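You operate a simulated robot arm through the tools that you are given. There is no shell and no other tool. Be economical: measure what you need, move in short steps, check, and stop when the job is done.

Carry out the task below with a simulated robot arm. There is one attempt and no reset: what you move stays moved.

JOB
Take the cedar block from the top of the airer and leave it on top of the brown box there.
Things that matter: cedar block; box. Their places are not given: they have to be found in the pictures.

It is judged by the outcome, as a careful person would: the job done as asked, and still so three seconds after it is handed in. It fails if anything else is knocked over, pushed out of place, dropped, spilled or broken.

ROBOT AND FRAMES
A 7-joint arm with a two-finger parallel gripper, fixed in place. Base frame: the origin is at the foot of the arm, x ahead of it, y to its left, z up; the work surface is at about z = 0. Lengths are in mm, angles in degrees, forces in N, time in s.
With the tool pointing down near the work surface it reaches from about 220 to 580 mm from the base axis. Its first joint turns from -66.0 to 66.0 degrees. Payload 2.5 kg.
The TCP is the grasp point between the finger pads, 23 mm short of the fingertips. In the tool frame z runs along the fingers and y along their closing line. The gripper opens to 94 mm. The fingers are 38 mm wide and 10 mm thick; the gripper's body (54 by 96 mm) begins 39 mm behind the TCP.
Orientation is that of the tool frame in the base frame, as a unit quaternion [w, x, y, z]. With the fingers straight down and closing along the base's y, the tool's x points along the base's -x, its y along +y and its z along -z.

CONTROLS
- The arm moves only by the tool send_rows. Its argument "series" is a list of rows, each an object of numbers (a shift or turn left out is 0, a gripper value left out holds the last): "jaw": the finger opening in mm, from 0 to 94; "dx", "dy", "dz": the shift along the tool's x, y, z in mm; "wx", "wy", "wz": the turn, a rotation vector about the tool's x, y, z in degrees. In form: [{"jaw": .., "dx": .., "dy": .., "dz": .., "wx": .., "wy": .., "wz": ..}, ...]. A call has 1 to 20 rows; each row shifts and turns the commanded pose from where the row before left it, along the tool's axes as they then stand. A row lasts 0.2 s, in which the tool goes at most 50 mm and 8.6 degrees; a call with a longer step from one row to the next is refused whole, and so is a gripper value outside its range. Where a pose cannot be reached the arm comes as near as it can. A force on the tool above 40 N (or 10 N above the force at the start of the call, whichever is more), or a blocked arm, ends the call early, and 0.2 s more pass. Each finger travels about 108 mm/s and halts on what it meets, pressing with about 29 N; the grip force reading is that of the motor and also rises with nothing between the fingers. The clock runs only during rows and for 0.2 s after the last one: add rows that do not move to give the fingers time. The reply holds the time, the measured pose of the TCP, the force on the tool along the base axes, the opening and the grip force, in the units named above and with some noise, and new pictures: "views" is both (left out), scene, wrist or none.
- Cameras (640 x 400 px; columns grow to the right, rows downward): "scene" is fixed at [105.7, -400.9, 539.9]; the picture's right is [0.92, -0.40, 0.00], its down [-0.25, -0.56, -0.79] and it looks along [0.32, 0.73, -0.61] (base axes); focal length 345 px, centre (320, 200). "wrist" rides on the gripper at [86, 16, -75] in the tool frame; the picture's right is [-0.18, 0.98, 0.00], its down [-0.58, -0.11, -0.81] and it looks along [-0.79, -0.15, 0.59] (tool axes); focal length 243 px, centre (320, 200).
- pixel_to_xyz(camera, pixels): for up to 12 pixels [column, row] of the newest picture of that camera ("zoom" is the newest enlarged one), the place [x, y, z] in the base frame of the surface seen there, good to about 2 mm. The clock stands still meanwhile.
- close_up(camera, box): a new picture of the part [left, top, right, bottom] of that camera's present view, enlarged. The clock stands still meanwhile.
- close_job(): hands the job in; it is judged then, once.

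Keep the steps short. Do not move on a guess: measure, check each grasp and each placing, and mend mistakes. In all there are 60 turns and 200 pictures (those below and enlarged ones count). Leave the gripper open and the arm clear of the work at the hand-in unless told otherwise, and finish with a single line.

The tools are called after "Emit:" as a command line: name --argument value ..., lists and objects as JSON in quotes. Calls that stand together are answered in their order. send_rows: Moves the arm, as the interface text tells. Its arguments: {"type":"object","properties":{"series":{"type":"array"},"views":{"type":"string","enum":["both","scene","wrist","none"]}},"required":["series"]} The other tools are called the same way: pixel_to_xyz (camera, pixels) gives the place of the surface under pixels of a picture; close_up (camera, box) takes an enlarged picture of a part of a camera's view; close_job () hands the job in.

At the start:

```text
time_s: 0.0
tcp_pos: [388.4, 6.1, 242.2]
tool_rot: [0.0, 0.0, 1.0, 0.0]
force: [0.7, 0.3, 0.2]
opening: 94.0
grasp_force: 0.1
```

scene: 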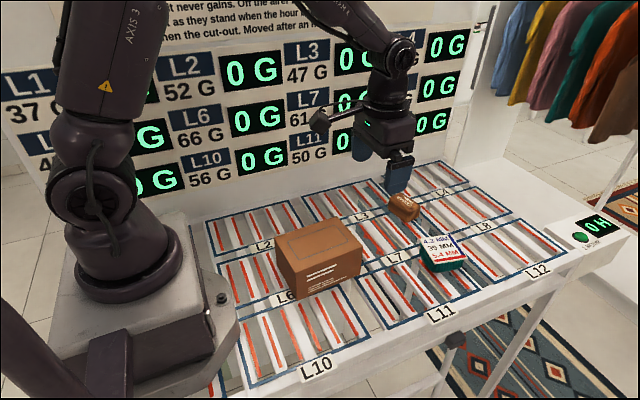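
wrist: 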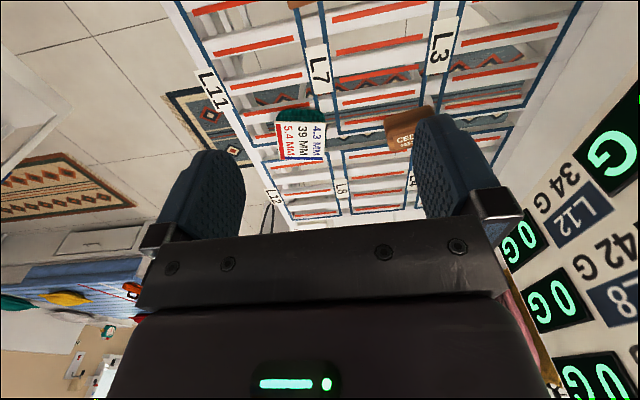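

I see a brown box near (318,258), a small brown block near (403,207), a tagged green item at (440,252), and wall text. I'll enlarge these to read them before moving.

Emit:
close_up --camera "scene" --box '[340, 160, 500, 290]'

Emit:
close_up --camera "scene" --box '[0, 0, 480, 200]'

Emit:
close_up --camera "scene" --box '[200, 190, 400, 320]'

Emit:
close_up --camera "scene" --box '[520, 190, 640, 290]'

Emit:
pixel_to_xyz --camera "scene" --pixels '[[276, 238], [335, 217], [362, 248], [297, 271], [318, 245], [403, 203], [393, 196], [417, 208], [388, 208], [411, 218], [440, 250], [400, 213]]'

```text
3.08 times, centred on (420, 225) of scene
```

zoom: 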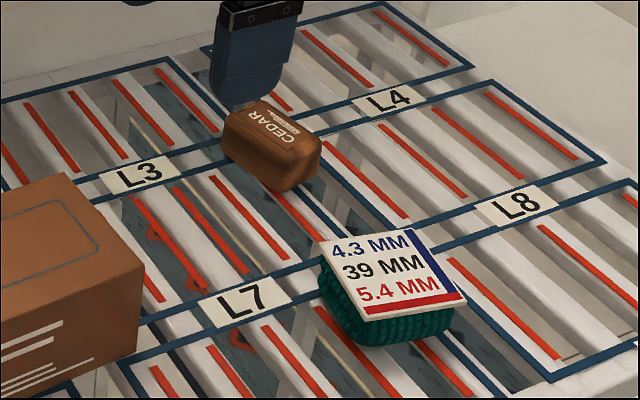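

```text
1.33 times, centred on (240, 100) of scene
```

zoom: 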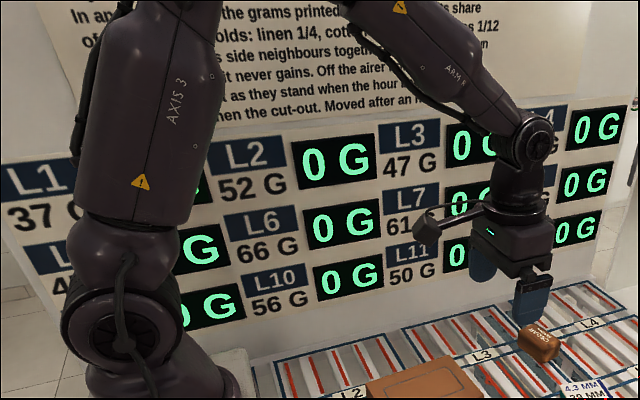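

```text
3.08 times, centred on (300, 255) of scene
```

zoom: 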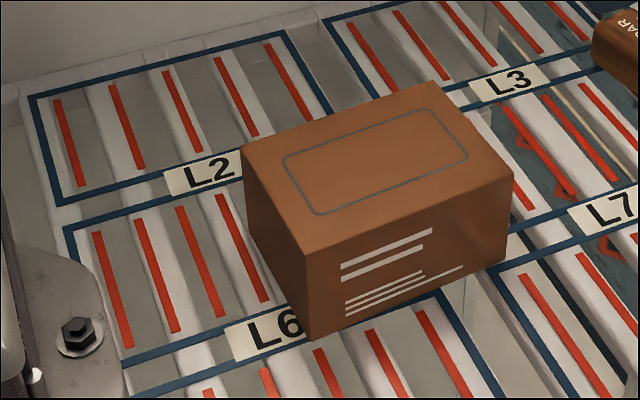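

```text
4.00 times, centred on (580, 240) of scene
```

zoom: 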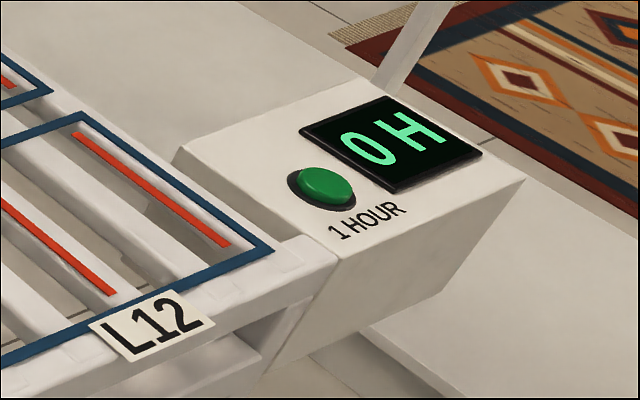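

```text
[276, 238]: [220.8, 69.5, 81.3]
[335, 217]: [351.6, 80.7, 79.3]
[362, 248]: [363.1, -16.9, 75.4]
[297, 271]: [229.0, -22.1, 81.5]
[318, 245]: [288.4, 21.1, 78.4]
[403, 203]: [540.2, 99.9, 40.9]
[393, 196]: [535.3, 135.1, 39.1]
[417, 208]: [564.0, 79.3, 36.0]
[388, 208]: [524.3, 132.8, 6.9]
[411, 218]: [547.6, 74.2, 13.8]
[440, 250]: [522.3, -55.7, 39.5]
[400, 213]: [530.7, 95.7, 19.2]
```

The block is lettered CEDAR and the box top is at about z=80. I'll measure the block's outline finely on an enlarged picture.

Emit:
close_up --camera "scene" --box '[380, 180, 428, 232]'

Emit:
close_up --camera "wrist" --box '[360, 80, 460, 180]'

```text
7.69 times, centred on (404, 206) of scene
```

zoom: 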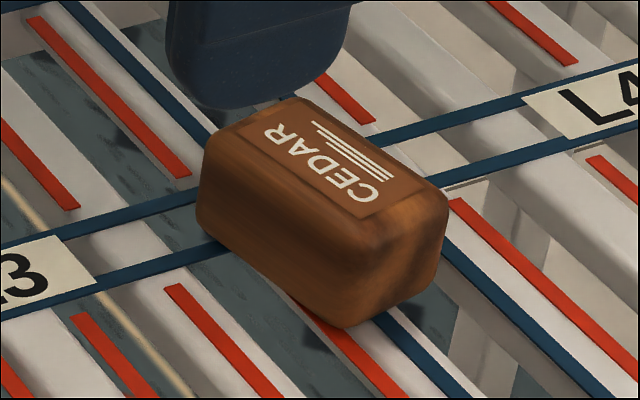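

```text
4.00 times, centred on (410, 130) of wrist
```

zoom: 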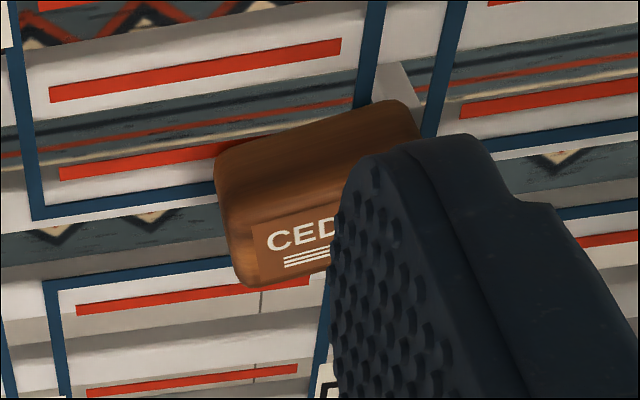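

Measuring the block's top (label corners), its sides and the slats around it.

Emit:
pixel_to_xyz --camera "scene" --pixels '[[390.4, 199.0], [401, 194], [418.5, 205], [409.5, 208], [404, 201.5], [388.3, 207], [408, 221], [420, 215], [395, 211], [407, 214], [384, 226], [430, 205]]'

Emit:
pixel_to_xyz --camera "wrist" --pixels '[[385, 120], [391, 147], [394, 136], [404, 150], [420, 107], [408, 150], [387, 130], [400, 115], [375, 115], [380, 140]]'

```text
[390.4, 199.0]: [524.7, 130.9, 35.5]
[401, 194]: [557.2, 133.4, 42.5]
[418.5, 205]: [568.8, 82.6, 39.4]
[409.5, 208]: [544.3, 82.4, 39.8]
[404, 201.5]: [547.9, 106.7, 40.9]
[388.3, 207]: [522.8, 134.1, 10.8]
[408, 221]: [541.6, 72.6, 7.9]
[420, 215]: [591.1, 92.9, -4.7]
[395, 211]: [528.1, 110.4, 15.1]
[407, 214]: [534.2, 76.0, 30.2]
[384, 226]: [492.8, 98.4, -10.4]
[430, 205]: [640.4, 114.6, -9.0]
```

```text
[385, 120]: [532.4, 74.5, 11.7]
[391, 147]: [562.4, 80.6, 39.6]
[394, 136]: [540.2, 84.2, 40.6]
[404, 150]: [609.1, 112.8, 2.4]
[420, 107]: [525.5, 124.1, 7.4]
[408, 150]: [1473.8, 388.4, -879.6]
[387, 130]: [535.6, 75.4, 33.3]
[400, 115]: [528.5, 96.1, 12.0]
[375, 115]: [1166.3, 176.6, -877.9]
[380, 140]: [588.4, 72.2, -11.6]
```

The block is about 66 × 40 × 41 mm, centred near (548, 105), with its long axis about 10° from base y. I'll move above it at z≈120 and turn the tool 10° so the fingers close on its ends.

Emit:
send_rows --series '[{"jaw": 94, "dx": -20, "dy": 12}, {"dx": -40, "dy": 25}, {"dx": -40, "dy": 25}, {"dx": -40, "dy": 25}, {"dx": -20, "dy": 12}, {"wz": -5, "dz": 20}, {"wz": -5, "dz": 40}, {"dz": 40}, {"dz": 22}, {}]'

```text
time_s: 2.2
tcp_pos: [548.9, 104.0, 120.4]
tool_rot: [0.001, -0.087, 0.996, 0.0]
force: [1.0, -0.4, 0.5]
opening: 94.0
grasp_force: 0.1
```

scene: 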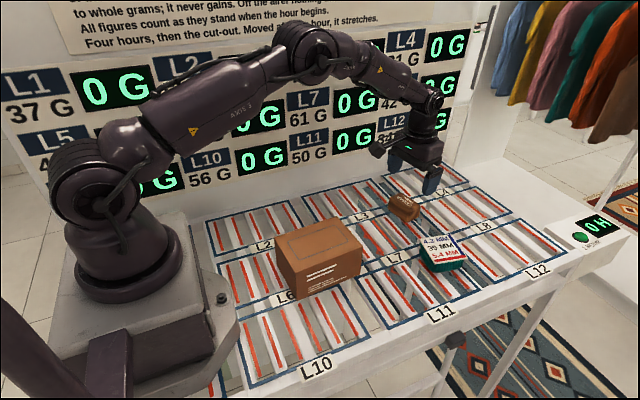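
wrist: 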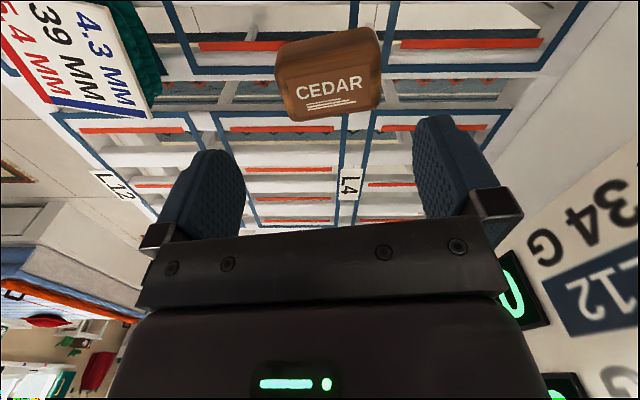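

The whole block is now visible in the wrist view at (330,75). I'll measure its edges.

Emit:
pixel_to_xyz --camera "wrist" --pixels '[[294, 119], [379, 104], [285, 75], [372, 62], [330, 85], [280, 55], [375, 45], [325, 50], [282, 90], [380, 80], [330, 117], [295, 55]]'

Emit:
close_up --camera "wrist" --box '[260, 10, 400, 140]'

```text
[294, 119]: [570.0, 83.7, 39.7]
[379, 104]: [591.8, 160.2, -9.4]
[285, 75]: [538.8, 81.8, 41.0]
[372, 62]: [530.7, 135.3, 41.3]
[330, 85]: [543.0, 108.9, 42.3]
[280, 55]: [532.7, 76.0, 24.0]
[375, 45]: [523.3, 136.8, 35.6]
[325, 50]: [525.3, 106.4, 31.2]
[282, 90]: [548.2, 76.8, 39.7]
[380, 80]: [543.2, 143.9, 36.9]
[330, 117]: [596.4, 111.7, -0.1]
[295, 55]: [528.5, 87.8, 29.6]
```

```text
3.08 times, centred on (330, 75) of wrist
```

zoom: 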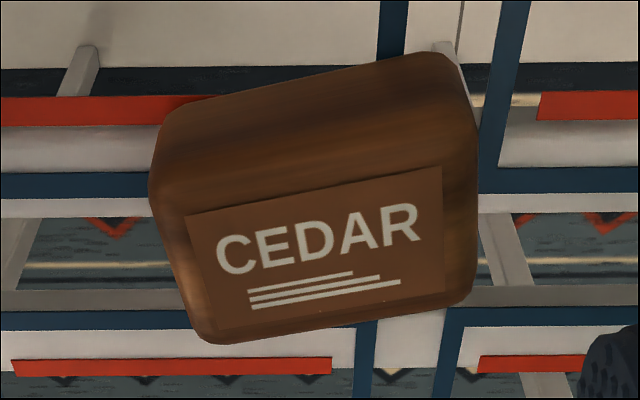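

The ends lie at y≈75 and y≈144, so the block is about 70 mm long, centred near (546, 109.5) and yawed about 8.5°. I'll correct for that and descend in steps to z≈50, then look.

Emit:
send_rows --series '[{"dx": 2, "dy": 5.9, "wz": 1.3}, {"dz": 25}, {"dz": 25}, {"dz": 20}, {}]'

```text
time_s: 3.4
tcp_pos: [544.4, 109.7, 50.0]
tool_rot: [0.0, -0.075, 0.997, 0.001]
force: [-0.1, 0.0, 0.5]
opening: 94.0
grasp_force: 0.1
```

scene: 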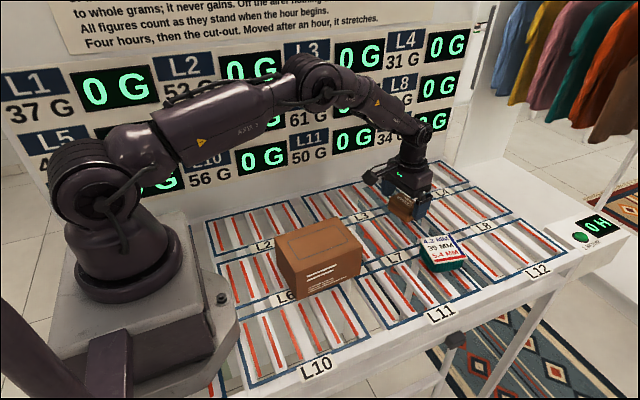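
wrist: 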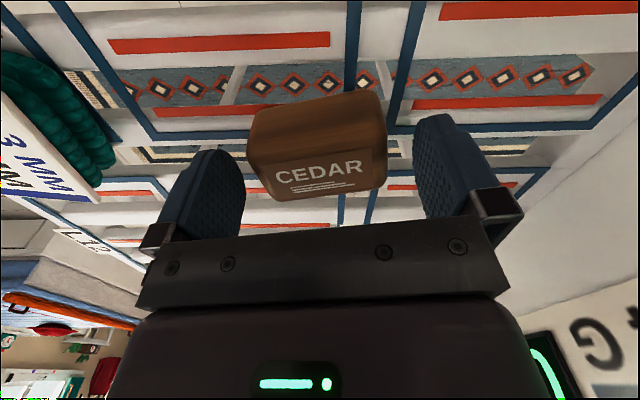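

The block sits between the fingers with room on both sides. I'll lower 22 mm and then close.

Emit:
send_rows --series '[{"dz": 11}, {"dz": 11}, {}, {"jaw": 55}, {}, {}]'

```text
time_s: 4.8
tcp_pos: [545.2, 109.5, 27.8]
tool_rot: [0.0, -0.076, 0.997, 0.0]
force: [-0.7, -0.3, -0.1]
opening: 69.5
grasp_force: 29.5
```

scene: 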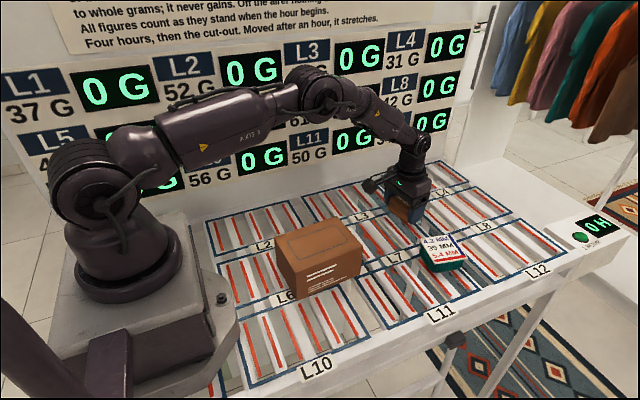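
wrist: 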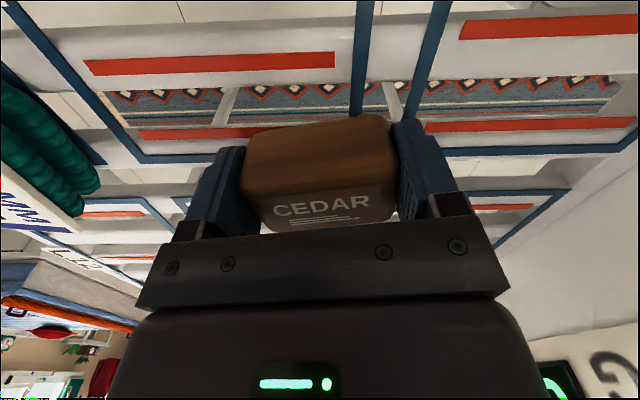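

The fingers stopped at 69.5 mm, so the grip is on the block. I'll lift straight up to about z=190.

Emit:
send_rows --series '[{"dz": -10}, {"dz": -20}, {"dz": -40}, {"dz": -40}, {"dz": -35}, {"dz": -17}, {}]'

```text
time_s: 6.4
tcp_pos: [545.9, 108.8, 189.6]
tool_rot: [0.0, -0.076, 0.997, 0.0]
force: [0.2, -0.1, 0.5]
opening: 54.8
grasp_force: 0.1
```

scene: 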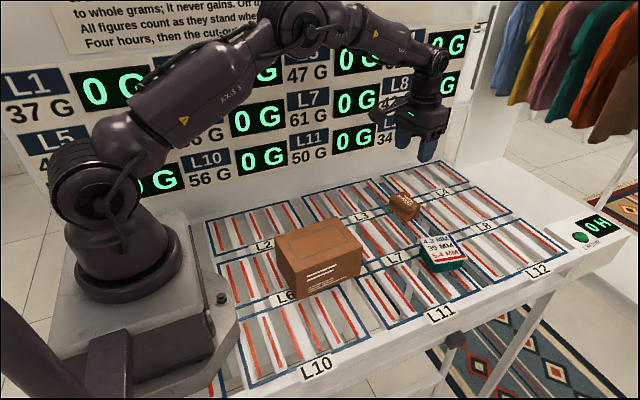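
wrist: 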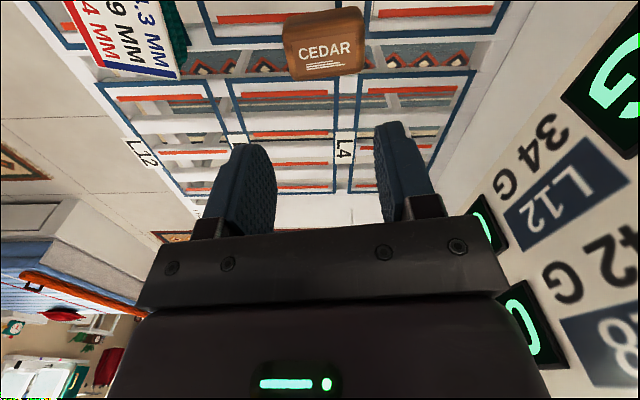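

The grip slipped: opening is 54.8 and the block is still on the airer at (323,42) in the wrist view. I'll check where it is now and look at its shape before trying again.

Emit:
close_up --camera "scene" --box '[380, 180, 428, 232]'

Emit:
pixel_to_xyz --camera "scene" --pixels '[[390.4, 199.0], [401, 194], [418.5, 205], [409.5, 208], [404, 201.5], [388.3, 207], [408, 221], [395, 211], [407, 214]]'

Emit:
pixel_to_xyz --camera "wrist" --pixels '[[297, 75], [358, 67], [325, 50], [287, 50], [361, 40], [292, 25], [355, 15], [325, 20], [293, 60], [360, 55]]'

Emit:
close_up --camera "wrist" --box '[270, 0, 380, 90]'

```text
7.69 times, centred on (404, 206) of scene
```

zoom: 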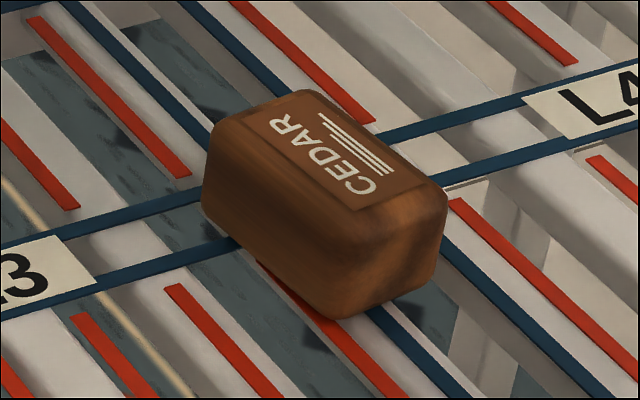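

```text
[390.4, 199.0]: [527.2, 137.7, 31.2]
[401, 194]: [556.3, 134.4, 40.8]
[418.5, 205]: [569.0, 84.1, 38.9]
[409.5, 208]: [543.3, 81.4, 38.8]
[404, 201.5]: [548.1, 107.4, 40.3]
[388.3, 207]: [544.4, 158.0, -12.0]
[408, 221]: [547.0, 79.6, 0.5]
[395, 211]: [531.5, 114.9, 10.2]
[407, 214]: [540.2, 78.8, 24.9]
```

```text
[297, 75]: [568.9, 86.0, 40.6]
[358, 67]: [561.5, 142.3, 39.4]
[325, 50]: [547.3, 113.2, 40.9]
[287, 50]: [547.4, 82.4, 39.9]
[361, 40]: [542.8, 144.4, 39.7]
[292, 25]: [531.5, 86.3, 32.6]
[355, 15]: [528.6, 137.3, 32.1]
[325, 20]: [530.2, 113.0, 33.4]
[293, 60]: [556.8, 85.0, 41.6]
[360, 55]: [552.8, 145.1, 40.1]
```

```text
4.44 times, centred on (325, 45) of wrist
```

zoom: 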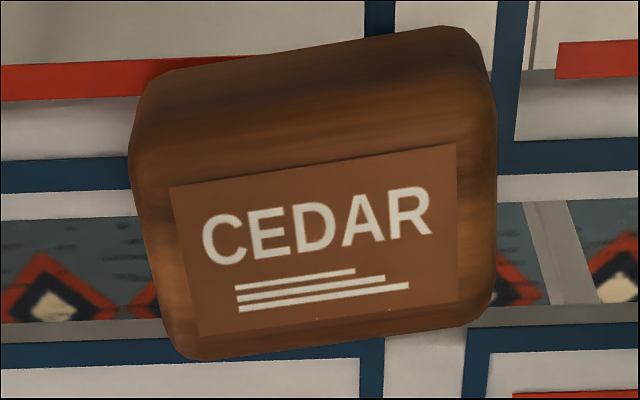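

The block shifted about 4 mm and still stands upright. Its short ends are rounded, which suits the pads poorly. Next I'll grip it across the 41 mm width on the long flat faces, turning the tool about 88° while staying high.

Emit:
send_rows --series '[{"jaw": 75, "dx": -3, "dy": 3}, {"wz": -7.98}, {"wz": -7.98}, {"wz": -7.98}, {"wz": -7.98}, {"wz": -7.98}, {"wz": -7.98}, {"wz": -7.98}, {"wz": -7.98}, {"wz": -7.98}, {"wz": -7.98}, {"wz": -7.98}, {"dz": 40}, {"dz": 40}, {}]'

```text
time_s: 9.6
tcp_pos: [546.4, 113.3, 108.4]
tool_rot: [0.0, 0.746, -0.666, 0.0]
force: [0.4, -0.1, 0.6]
opening: 75.0
grasp_force: 0.0
```

scene: 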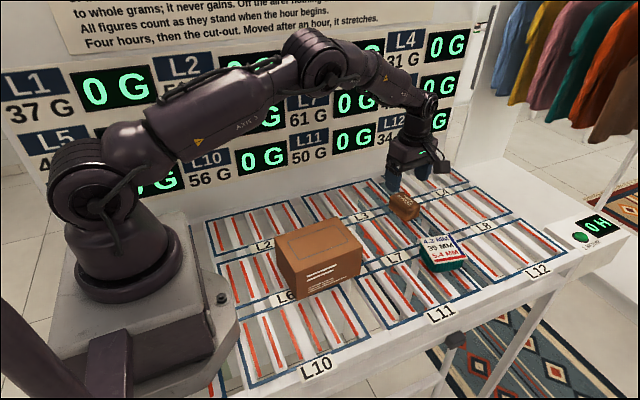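
wrist: 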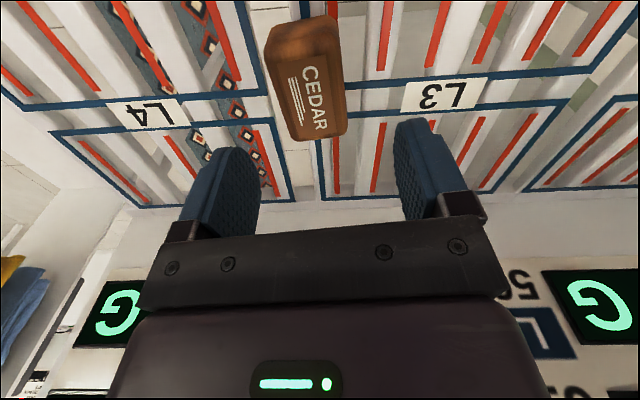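

The tool is turned as intended. I'll measure the block's long sides in this view.

Emit:
pixel_to_xyz --camera "wrist" --pixels '[[268, 55], [295, 137], [344, 130], [338, 30], [310, 90], [305, 138], [325, 138], [277, 80], [342, 80], [285, 40], [290, 90], [335, 90]]'

Emit:
close_up --camera "wrist" --box '[230, 0, 390, 160]'

```text
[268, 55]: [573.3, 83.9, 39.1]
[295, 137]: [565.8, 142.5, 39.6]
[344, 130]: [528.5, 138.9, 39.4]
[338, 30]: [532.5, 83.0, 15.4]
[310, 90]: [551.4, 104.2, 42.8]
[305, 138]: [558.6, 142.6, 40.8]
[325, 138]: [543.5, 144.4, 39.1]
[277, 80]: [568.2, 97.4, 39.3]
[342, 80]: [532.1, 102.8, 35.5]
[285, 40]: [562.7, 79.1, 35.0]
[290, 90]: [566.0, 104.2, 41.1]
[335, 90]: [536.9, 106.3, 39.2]
```

```text
2.50 times, centred on (310, 80) of wrist
```

zoom: 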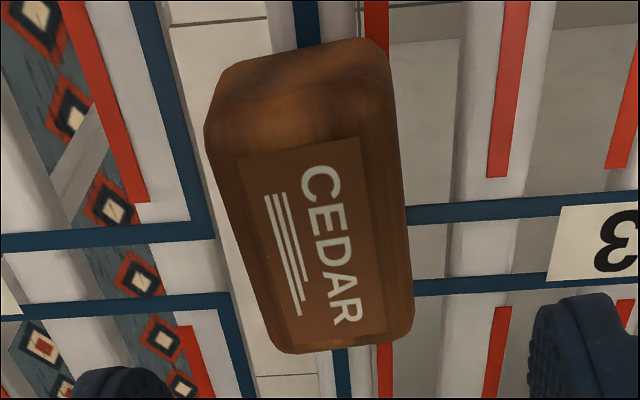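

The centre is about (550, 112). I'll shift 3.5 mm, descend to z≈26, close, and wait longer for the grip to settle.

Emit:
send_rows --series '[{"dy": -3.5, "dx": 1}, {"dz": 25}, {"dz": 25}, {"dz": 16}, {"dz": 10}, {"dz": 6}, {}, {"jaw": 25}, {}, {}, {}, {}]'

```text
time_s: 12.2
tcp_pos: [552.8, 113.1, 27.8]
tool_rot: [0.0, 0.746, -0.666, 0.0]
force: [0.2, 0.7, 0.2]
opening: 44.3
grasp_force: 28.8
```

scene: 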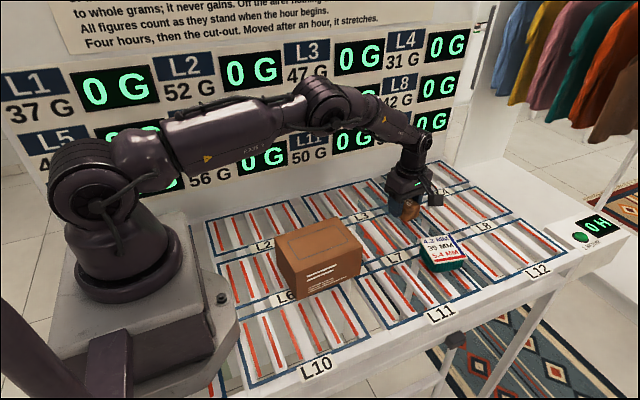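
wrist: 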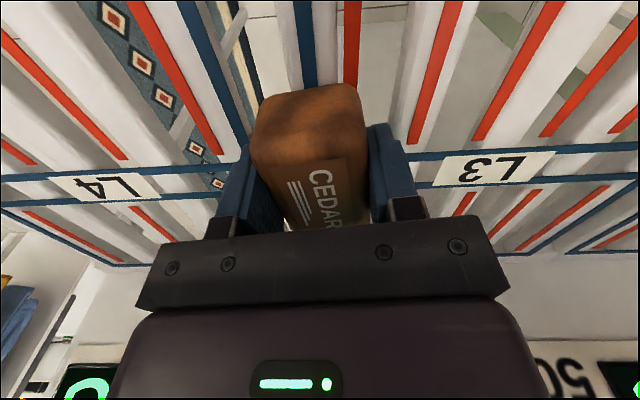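

The grip is on at 44.3 mm. I'll lift a slow 15 mm as a test and check whether the block comes along.

Emit:
send_rows --series '[{"jaw": 0}, {"dz": -3}, {"dz": -3}, {"dz": -3}, {"dz": -3}, {"dz": -3}, {}]'

```text
time_s: 13.8
tcp_pos: [549.9, 113.6, 42.0]
tool_rot: [-0.001, 0.746, -0.666, -0.001]
force: [0.8, -0.2, -1.6]
opening: 44.5
grasp_force: 29.0
```

scene: 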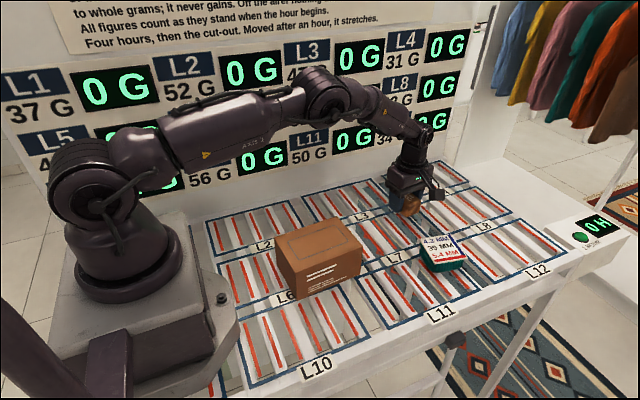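
wrist: 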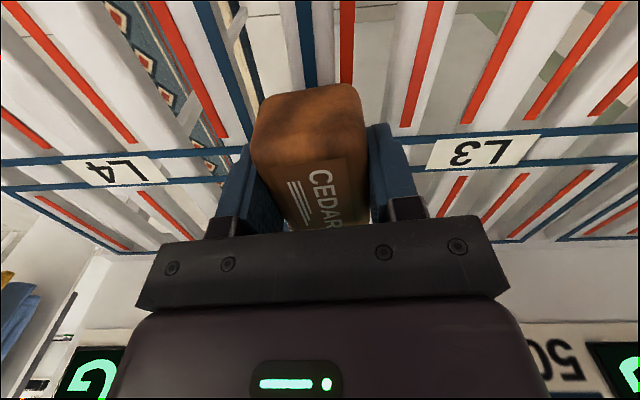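

The block is lifted and held: opening stays at 44.5 and about 2 N of load shows. I'll continue gently up to z≈170.

Emit:
send_rows --series '[{"dz": -5}, {"dz": -8}, {"dz": -10}, {"dz": -12}, {"dz": -12}, {"dz": -12}, {"dz": -12}, {"dz": -12}, {"dz": -12}, {"dz": -12}, {"dz": -10}, {"dz": -7}, {"dz": -4}, {}]'

```text
time_s: 16.8
tcp_pos: [550.7, 111.3, 171.2]
tool_rot: [0.001, 0.746, -0.666, 0.0]
force: [0.1, 1.2, -0.7]
opening: 44.7
grasp_force: 29.0
```

scene: 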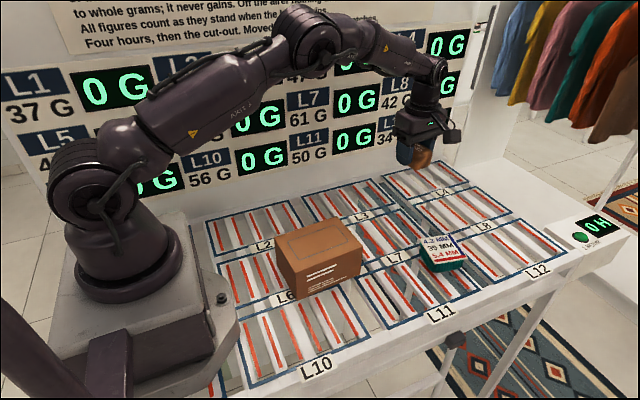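
wrist: 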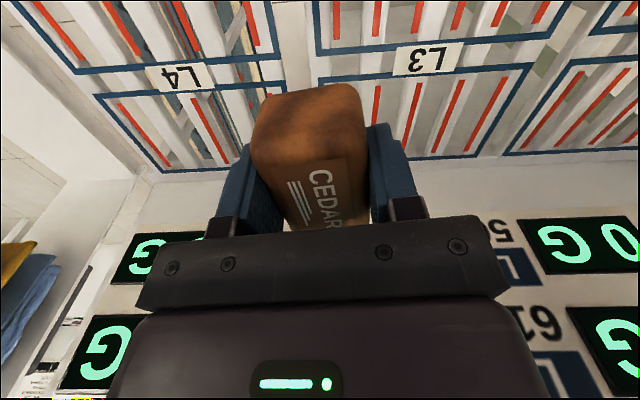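

The block is secure. I'll carry it over the box centre near (291, 28), keeping z≈171 with gentle steps.

Emit:
send_rows --series '[{"dx": 1.2, "dy": 5.8}, {"dx": 2.3, "dy": 11.6}, {"dx": 3.85, "dy": 19.4}, {"dx": 3.85, "dy": 19.4}, {"dx": 3.85, "dy": 19.4}, {"dx": 3.85, "dy": 19.4}, {"dx": 3.85, "dy": 19.4}, {"dx": 3.85, "dy": 19.4}, {"dx": 3.85, "dy": 19.4}, {"dx": 3.85, "dy": 19.4}, {"dx": 3.85, "dy": 19.4}, {"dx": 3.85, "dy": 19.4}, {"dx": 3.85, "dy": 19.4}, {"dx": 3.85, "dy": 19.4}, {"dx": 2.3, "dy": 11.6}, {"dx": 1.2, "dy": 5.8}, {}, {}]'

```text
time_s: 20.6
tcp_pos: [292.0, 27.2, 170.9]
tool_rot: [0.0, 0.746, -0.666, 0.0]
force: [0.8, -0.2, -1.2]
opening: 44.4
grasp_force: 29.0
```

scene: 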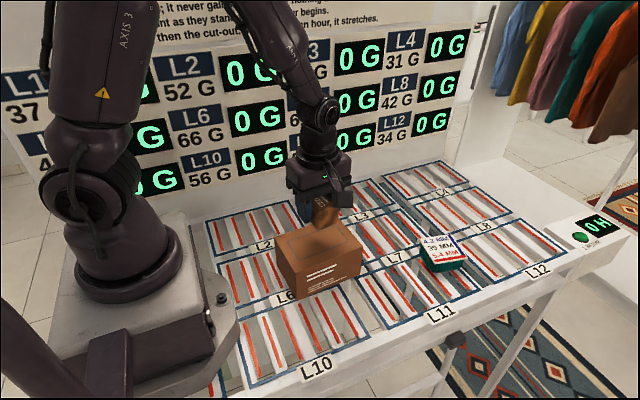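
wrist: 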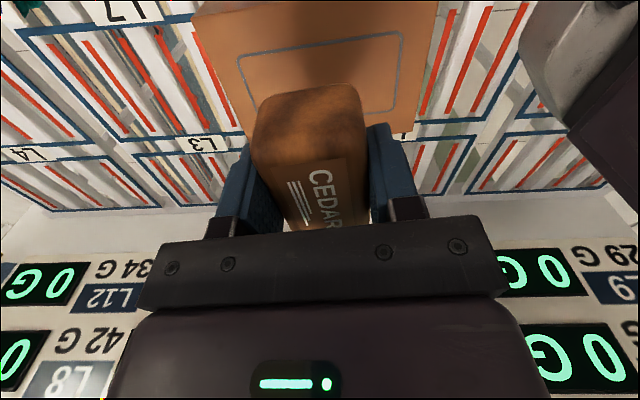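

The block is over the box. I'll measure the box top and how the block hangs.

Emit:
pixel_to_xyz --camera "wrist" --pixels '[[250, 30], [340, 20], [410, 40], [405, 75], [420, 110], [222, 60], [400, 118], [310, 170], [300, 120], [345, 115], [300, 60]]'

Emit:
close_up --camera "scene" --box '[260, 160, 380, 300]'

Emit:
pixel_to_xyz --camera "scene" --pixels '[[290, 240], [300, 255], [340, 245], [350, 240], [320, 260], [322, 214], [322, 222], [322, 226], [330, 210], [330, 218]]'

```text
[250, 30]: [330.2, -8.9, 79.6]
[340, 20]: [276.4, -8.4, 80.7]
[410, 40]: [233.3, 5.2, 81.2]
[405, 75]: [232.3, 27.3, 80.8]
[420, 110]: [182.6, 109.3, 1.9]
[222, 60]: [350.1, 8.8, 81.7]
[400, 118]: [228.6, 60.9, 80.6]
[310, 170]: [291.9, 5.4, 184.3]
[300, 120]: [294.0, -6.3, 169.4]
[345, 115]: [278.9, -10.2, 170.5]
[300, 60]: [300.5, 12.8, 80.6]
```

```text
2.86 times, centred on (320, 230) of scene
```

zoom: 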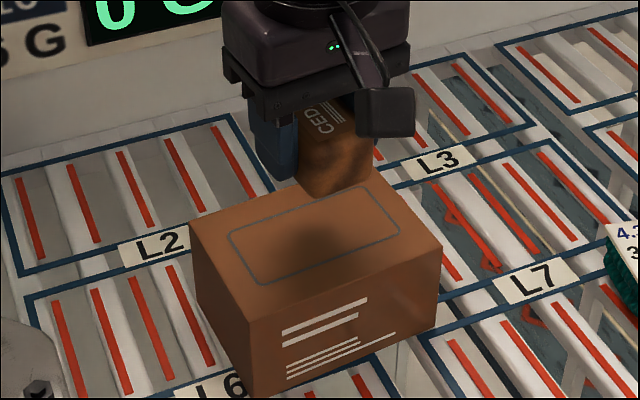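

```text
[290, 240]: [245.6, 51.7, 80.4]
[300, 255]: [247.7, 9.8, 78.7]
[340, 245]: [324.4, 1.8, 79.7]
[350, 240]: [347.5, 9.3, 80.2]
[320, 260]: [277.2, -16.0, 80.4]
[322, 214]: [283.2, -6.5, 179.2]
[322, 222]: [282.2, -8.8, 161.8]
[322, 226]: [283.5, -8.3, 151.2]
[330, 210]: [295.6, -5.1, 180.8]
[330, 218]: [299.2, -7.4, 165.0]
```

The box top is flat at z≈80.5 and the block hangs level with its bottom near z≈143.5. I'll lower 58 mm, then feel for contact in small steps.

Emit:
send_rows --series '[{"dz": 5}, {"dz": 10}, {"dz": 12}, {"dz": 12}, {"dz": 10}, {"dz": 6}, {"dz": 3}, {}, {}]'

Emit:
close_up --camera "scene" --box '[260, 190, 380, 280]'

```text
time_s: 22.6
tcp_pos: [292.4, 28.0, 113.4]
tool_rot: [0.0, 0.746, -0.666, 0.0]
force: [0.0, 1.0, -0.8]
opening: 44.3
grasp_force: 29.9
```

scene: 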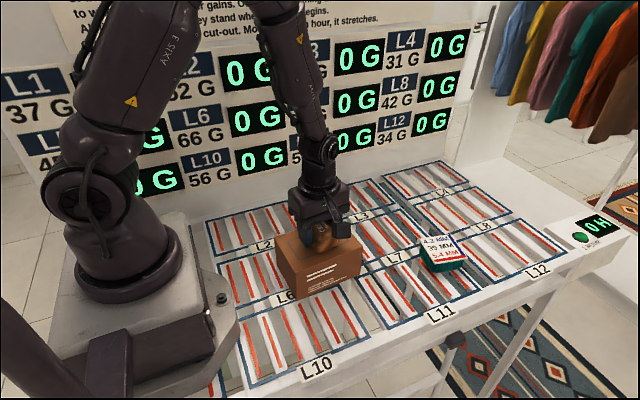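
wrist: 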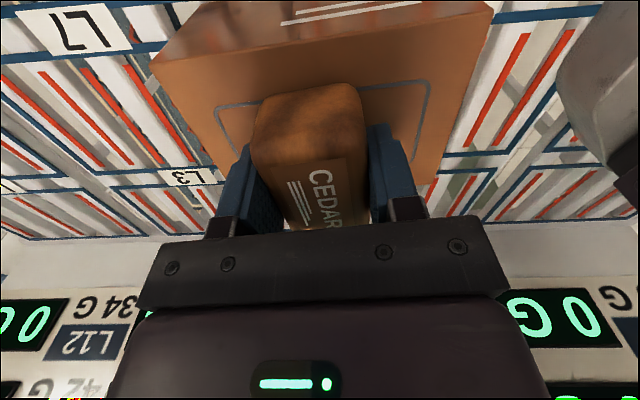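

```text
4.44 times, centred on (320, 235) of scene
```

zoom: 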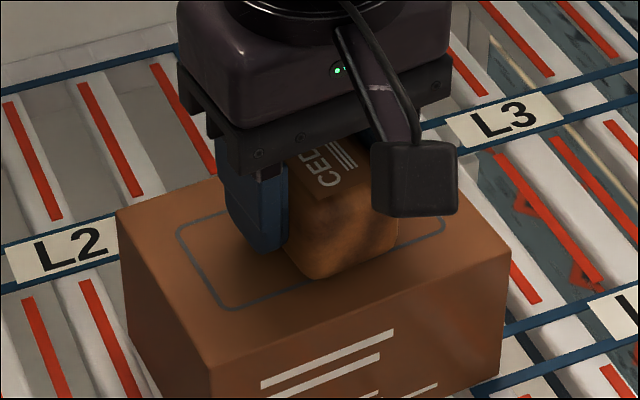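

A few mm of gap remain. I'll lower 4 mm in small steps and read the force.

Emit:
send_rows --series '[{"dz": 1}, {"dz": 1}, {"dz": 1}, {"dz": 1}, {}]' --views "none"

```text
time_s: 23.8
tcp_pos: [291.3, 30.0, 109.3]
tool_rot: [-0.001, 0.746, -0.666, 0.0]
force: [0.1, -0.2, -1.3]
opening: 44.6
grasp_force: 29.3
```

There's no contact yet. I'll lower another 2 mm.

Emit:
send_rows --series '[{"dz": 1}, {"dz": 1}, {}]' --views "none"

Emit:
close_up --camera "scene" --box '[290, 215, 360, 265]'

```text
time_s: 24.6
tcp_pos: [291.3, 29.2, 107.9]
tool_rot: [0.0, 0.746, -0.666, 0.001]
force: [-6.7, 4.1, 30.6]
opening: 44.9
grasp_force: 28.6
```

```text
8.00 times, centred on (325, 240) of scene
```

zoom: 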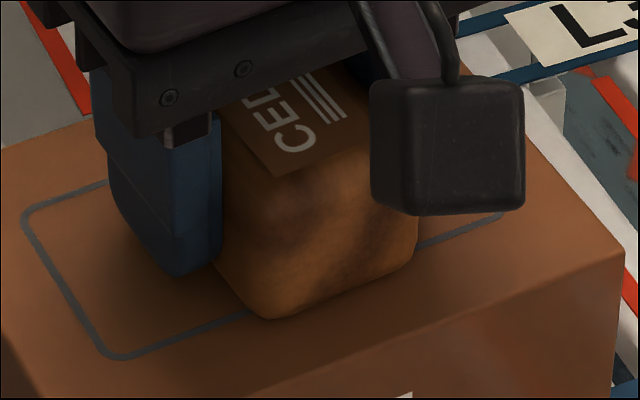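

The block is in contact with about 31 N upward. I'll ease up 0.8 mm to relieve that, then open slowly.

Emit:
send_rows --series '[{"dz": -0.8}, {}, {"jaw": 48}, {"jaw": 54}, {"jaw": 62}, {"jaw": 70}, {}]'

```text
time_s: 26.2
tcp_pos: [290.3, 28.9, 107.7]
tool_rot: [0.0, 0.746, -0.666, 0.0]
force: [0.5, -0.1, 0.4]
opening: 69.9
grasp_force: 0.1
```

scene: 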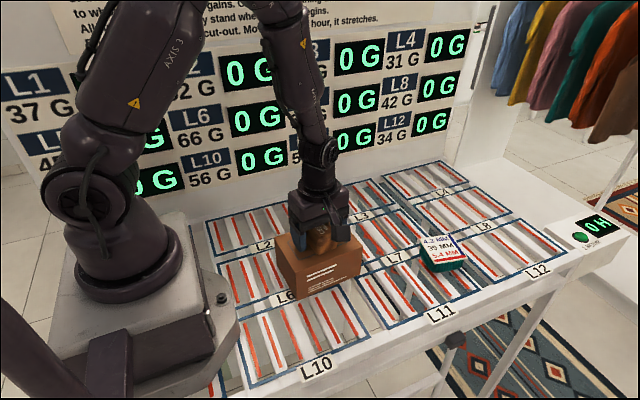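
wrist: 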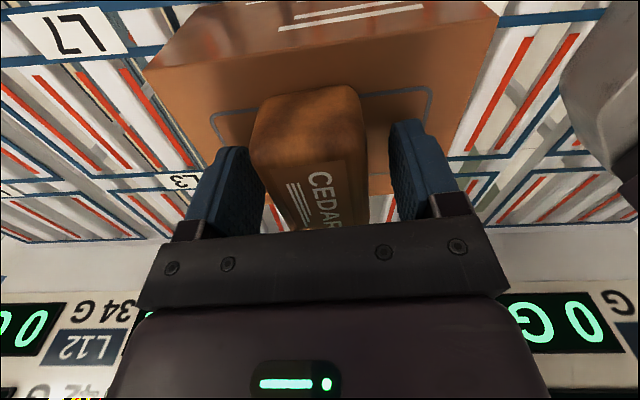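

The fingers are clear on both sides. I'll rise straight up about 150 mm, then move aside.

Emit:
send_rows --series '[{"dz": -8}, {"dz": -15}, {"dz": -25}, {"dz": -35}, {"dz": -35}, {"dz": -30}, {"jaw": 94, "dy": -30}, {"dy": -40}, {"dy": -40}, {"dy": -20}, {}]'

Emit:
close_up --camera "scene" --box '[240, 180, 400, 310]'

Emit:
pixel_to_xyz --camera "scene" --pixels '[[276, 238], [335, 217], [362, 248], [297, 271], [320, 224], [440, 250]]'

```text
time_s: 28.6
tcp_pos: [419.7, 43.8, 257.5]
tool_rot: [0.0, 0.746, -0.666, 0.0]
force: [-0.3, -0.4, -1.0]
opening: 94.1
grasp_force: 0.1
```

scene: 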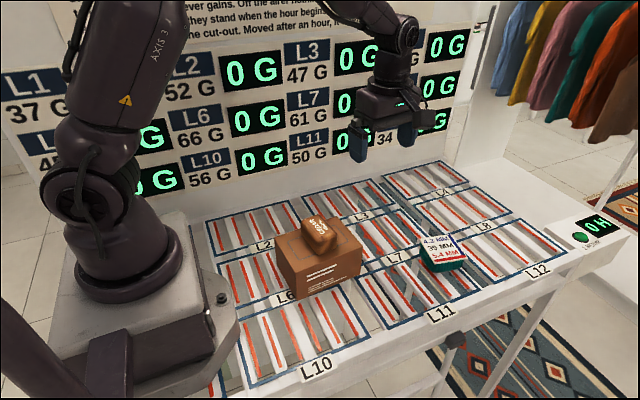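
wrist: 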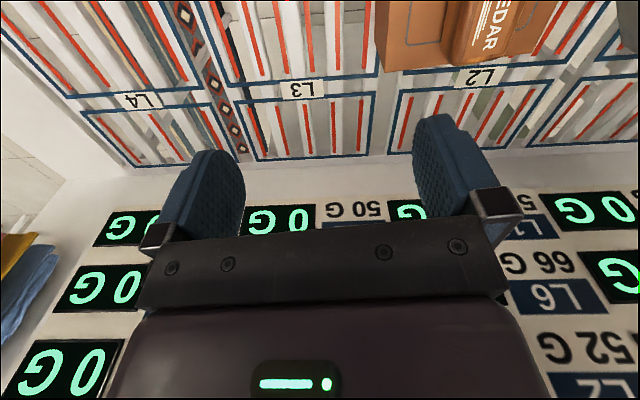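

```text
3.08 times, centred on (320, 245) of scene
```

zoom: 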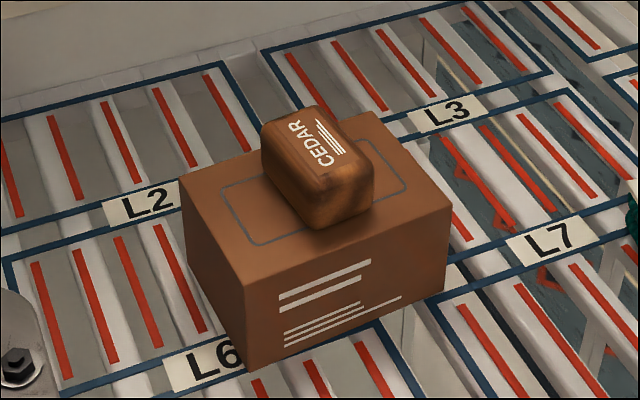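

```text
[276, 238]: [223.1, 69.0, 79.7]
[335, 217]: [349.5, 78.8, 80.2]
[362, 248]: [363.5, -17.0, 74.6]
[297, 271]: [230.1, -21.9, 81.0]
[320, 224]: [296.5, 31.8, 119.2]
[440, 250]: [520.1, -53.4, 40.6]
```

The block lies flat in the middle of the box top. The box corners and the tagged item measure the same as before, and the gripper is open and clear. I'm handing in.

Emit:
close_job

```text
The job is handed in.
```

The cedar block is resting flat on top of the brown box, with nothing else moved; the first grip slipped without lifting the block, and a second grip across its width held.
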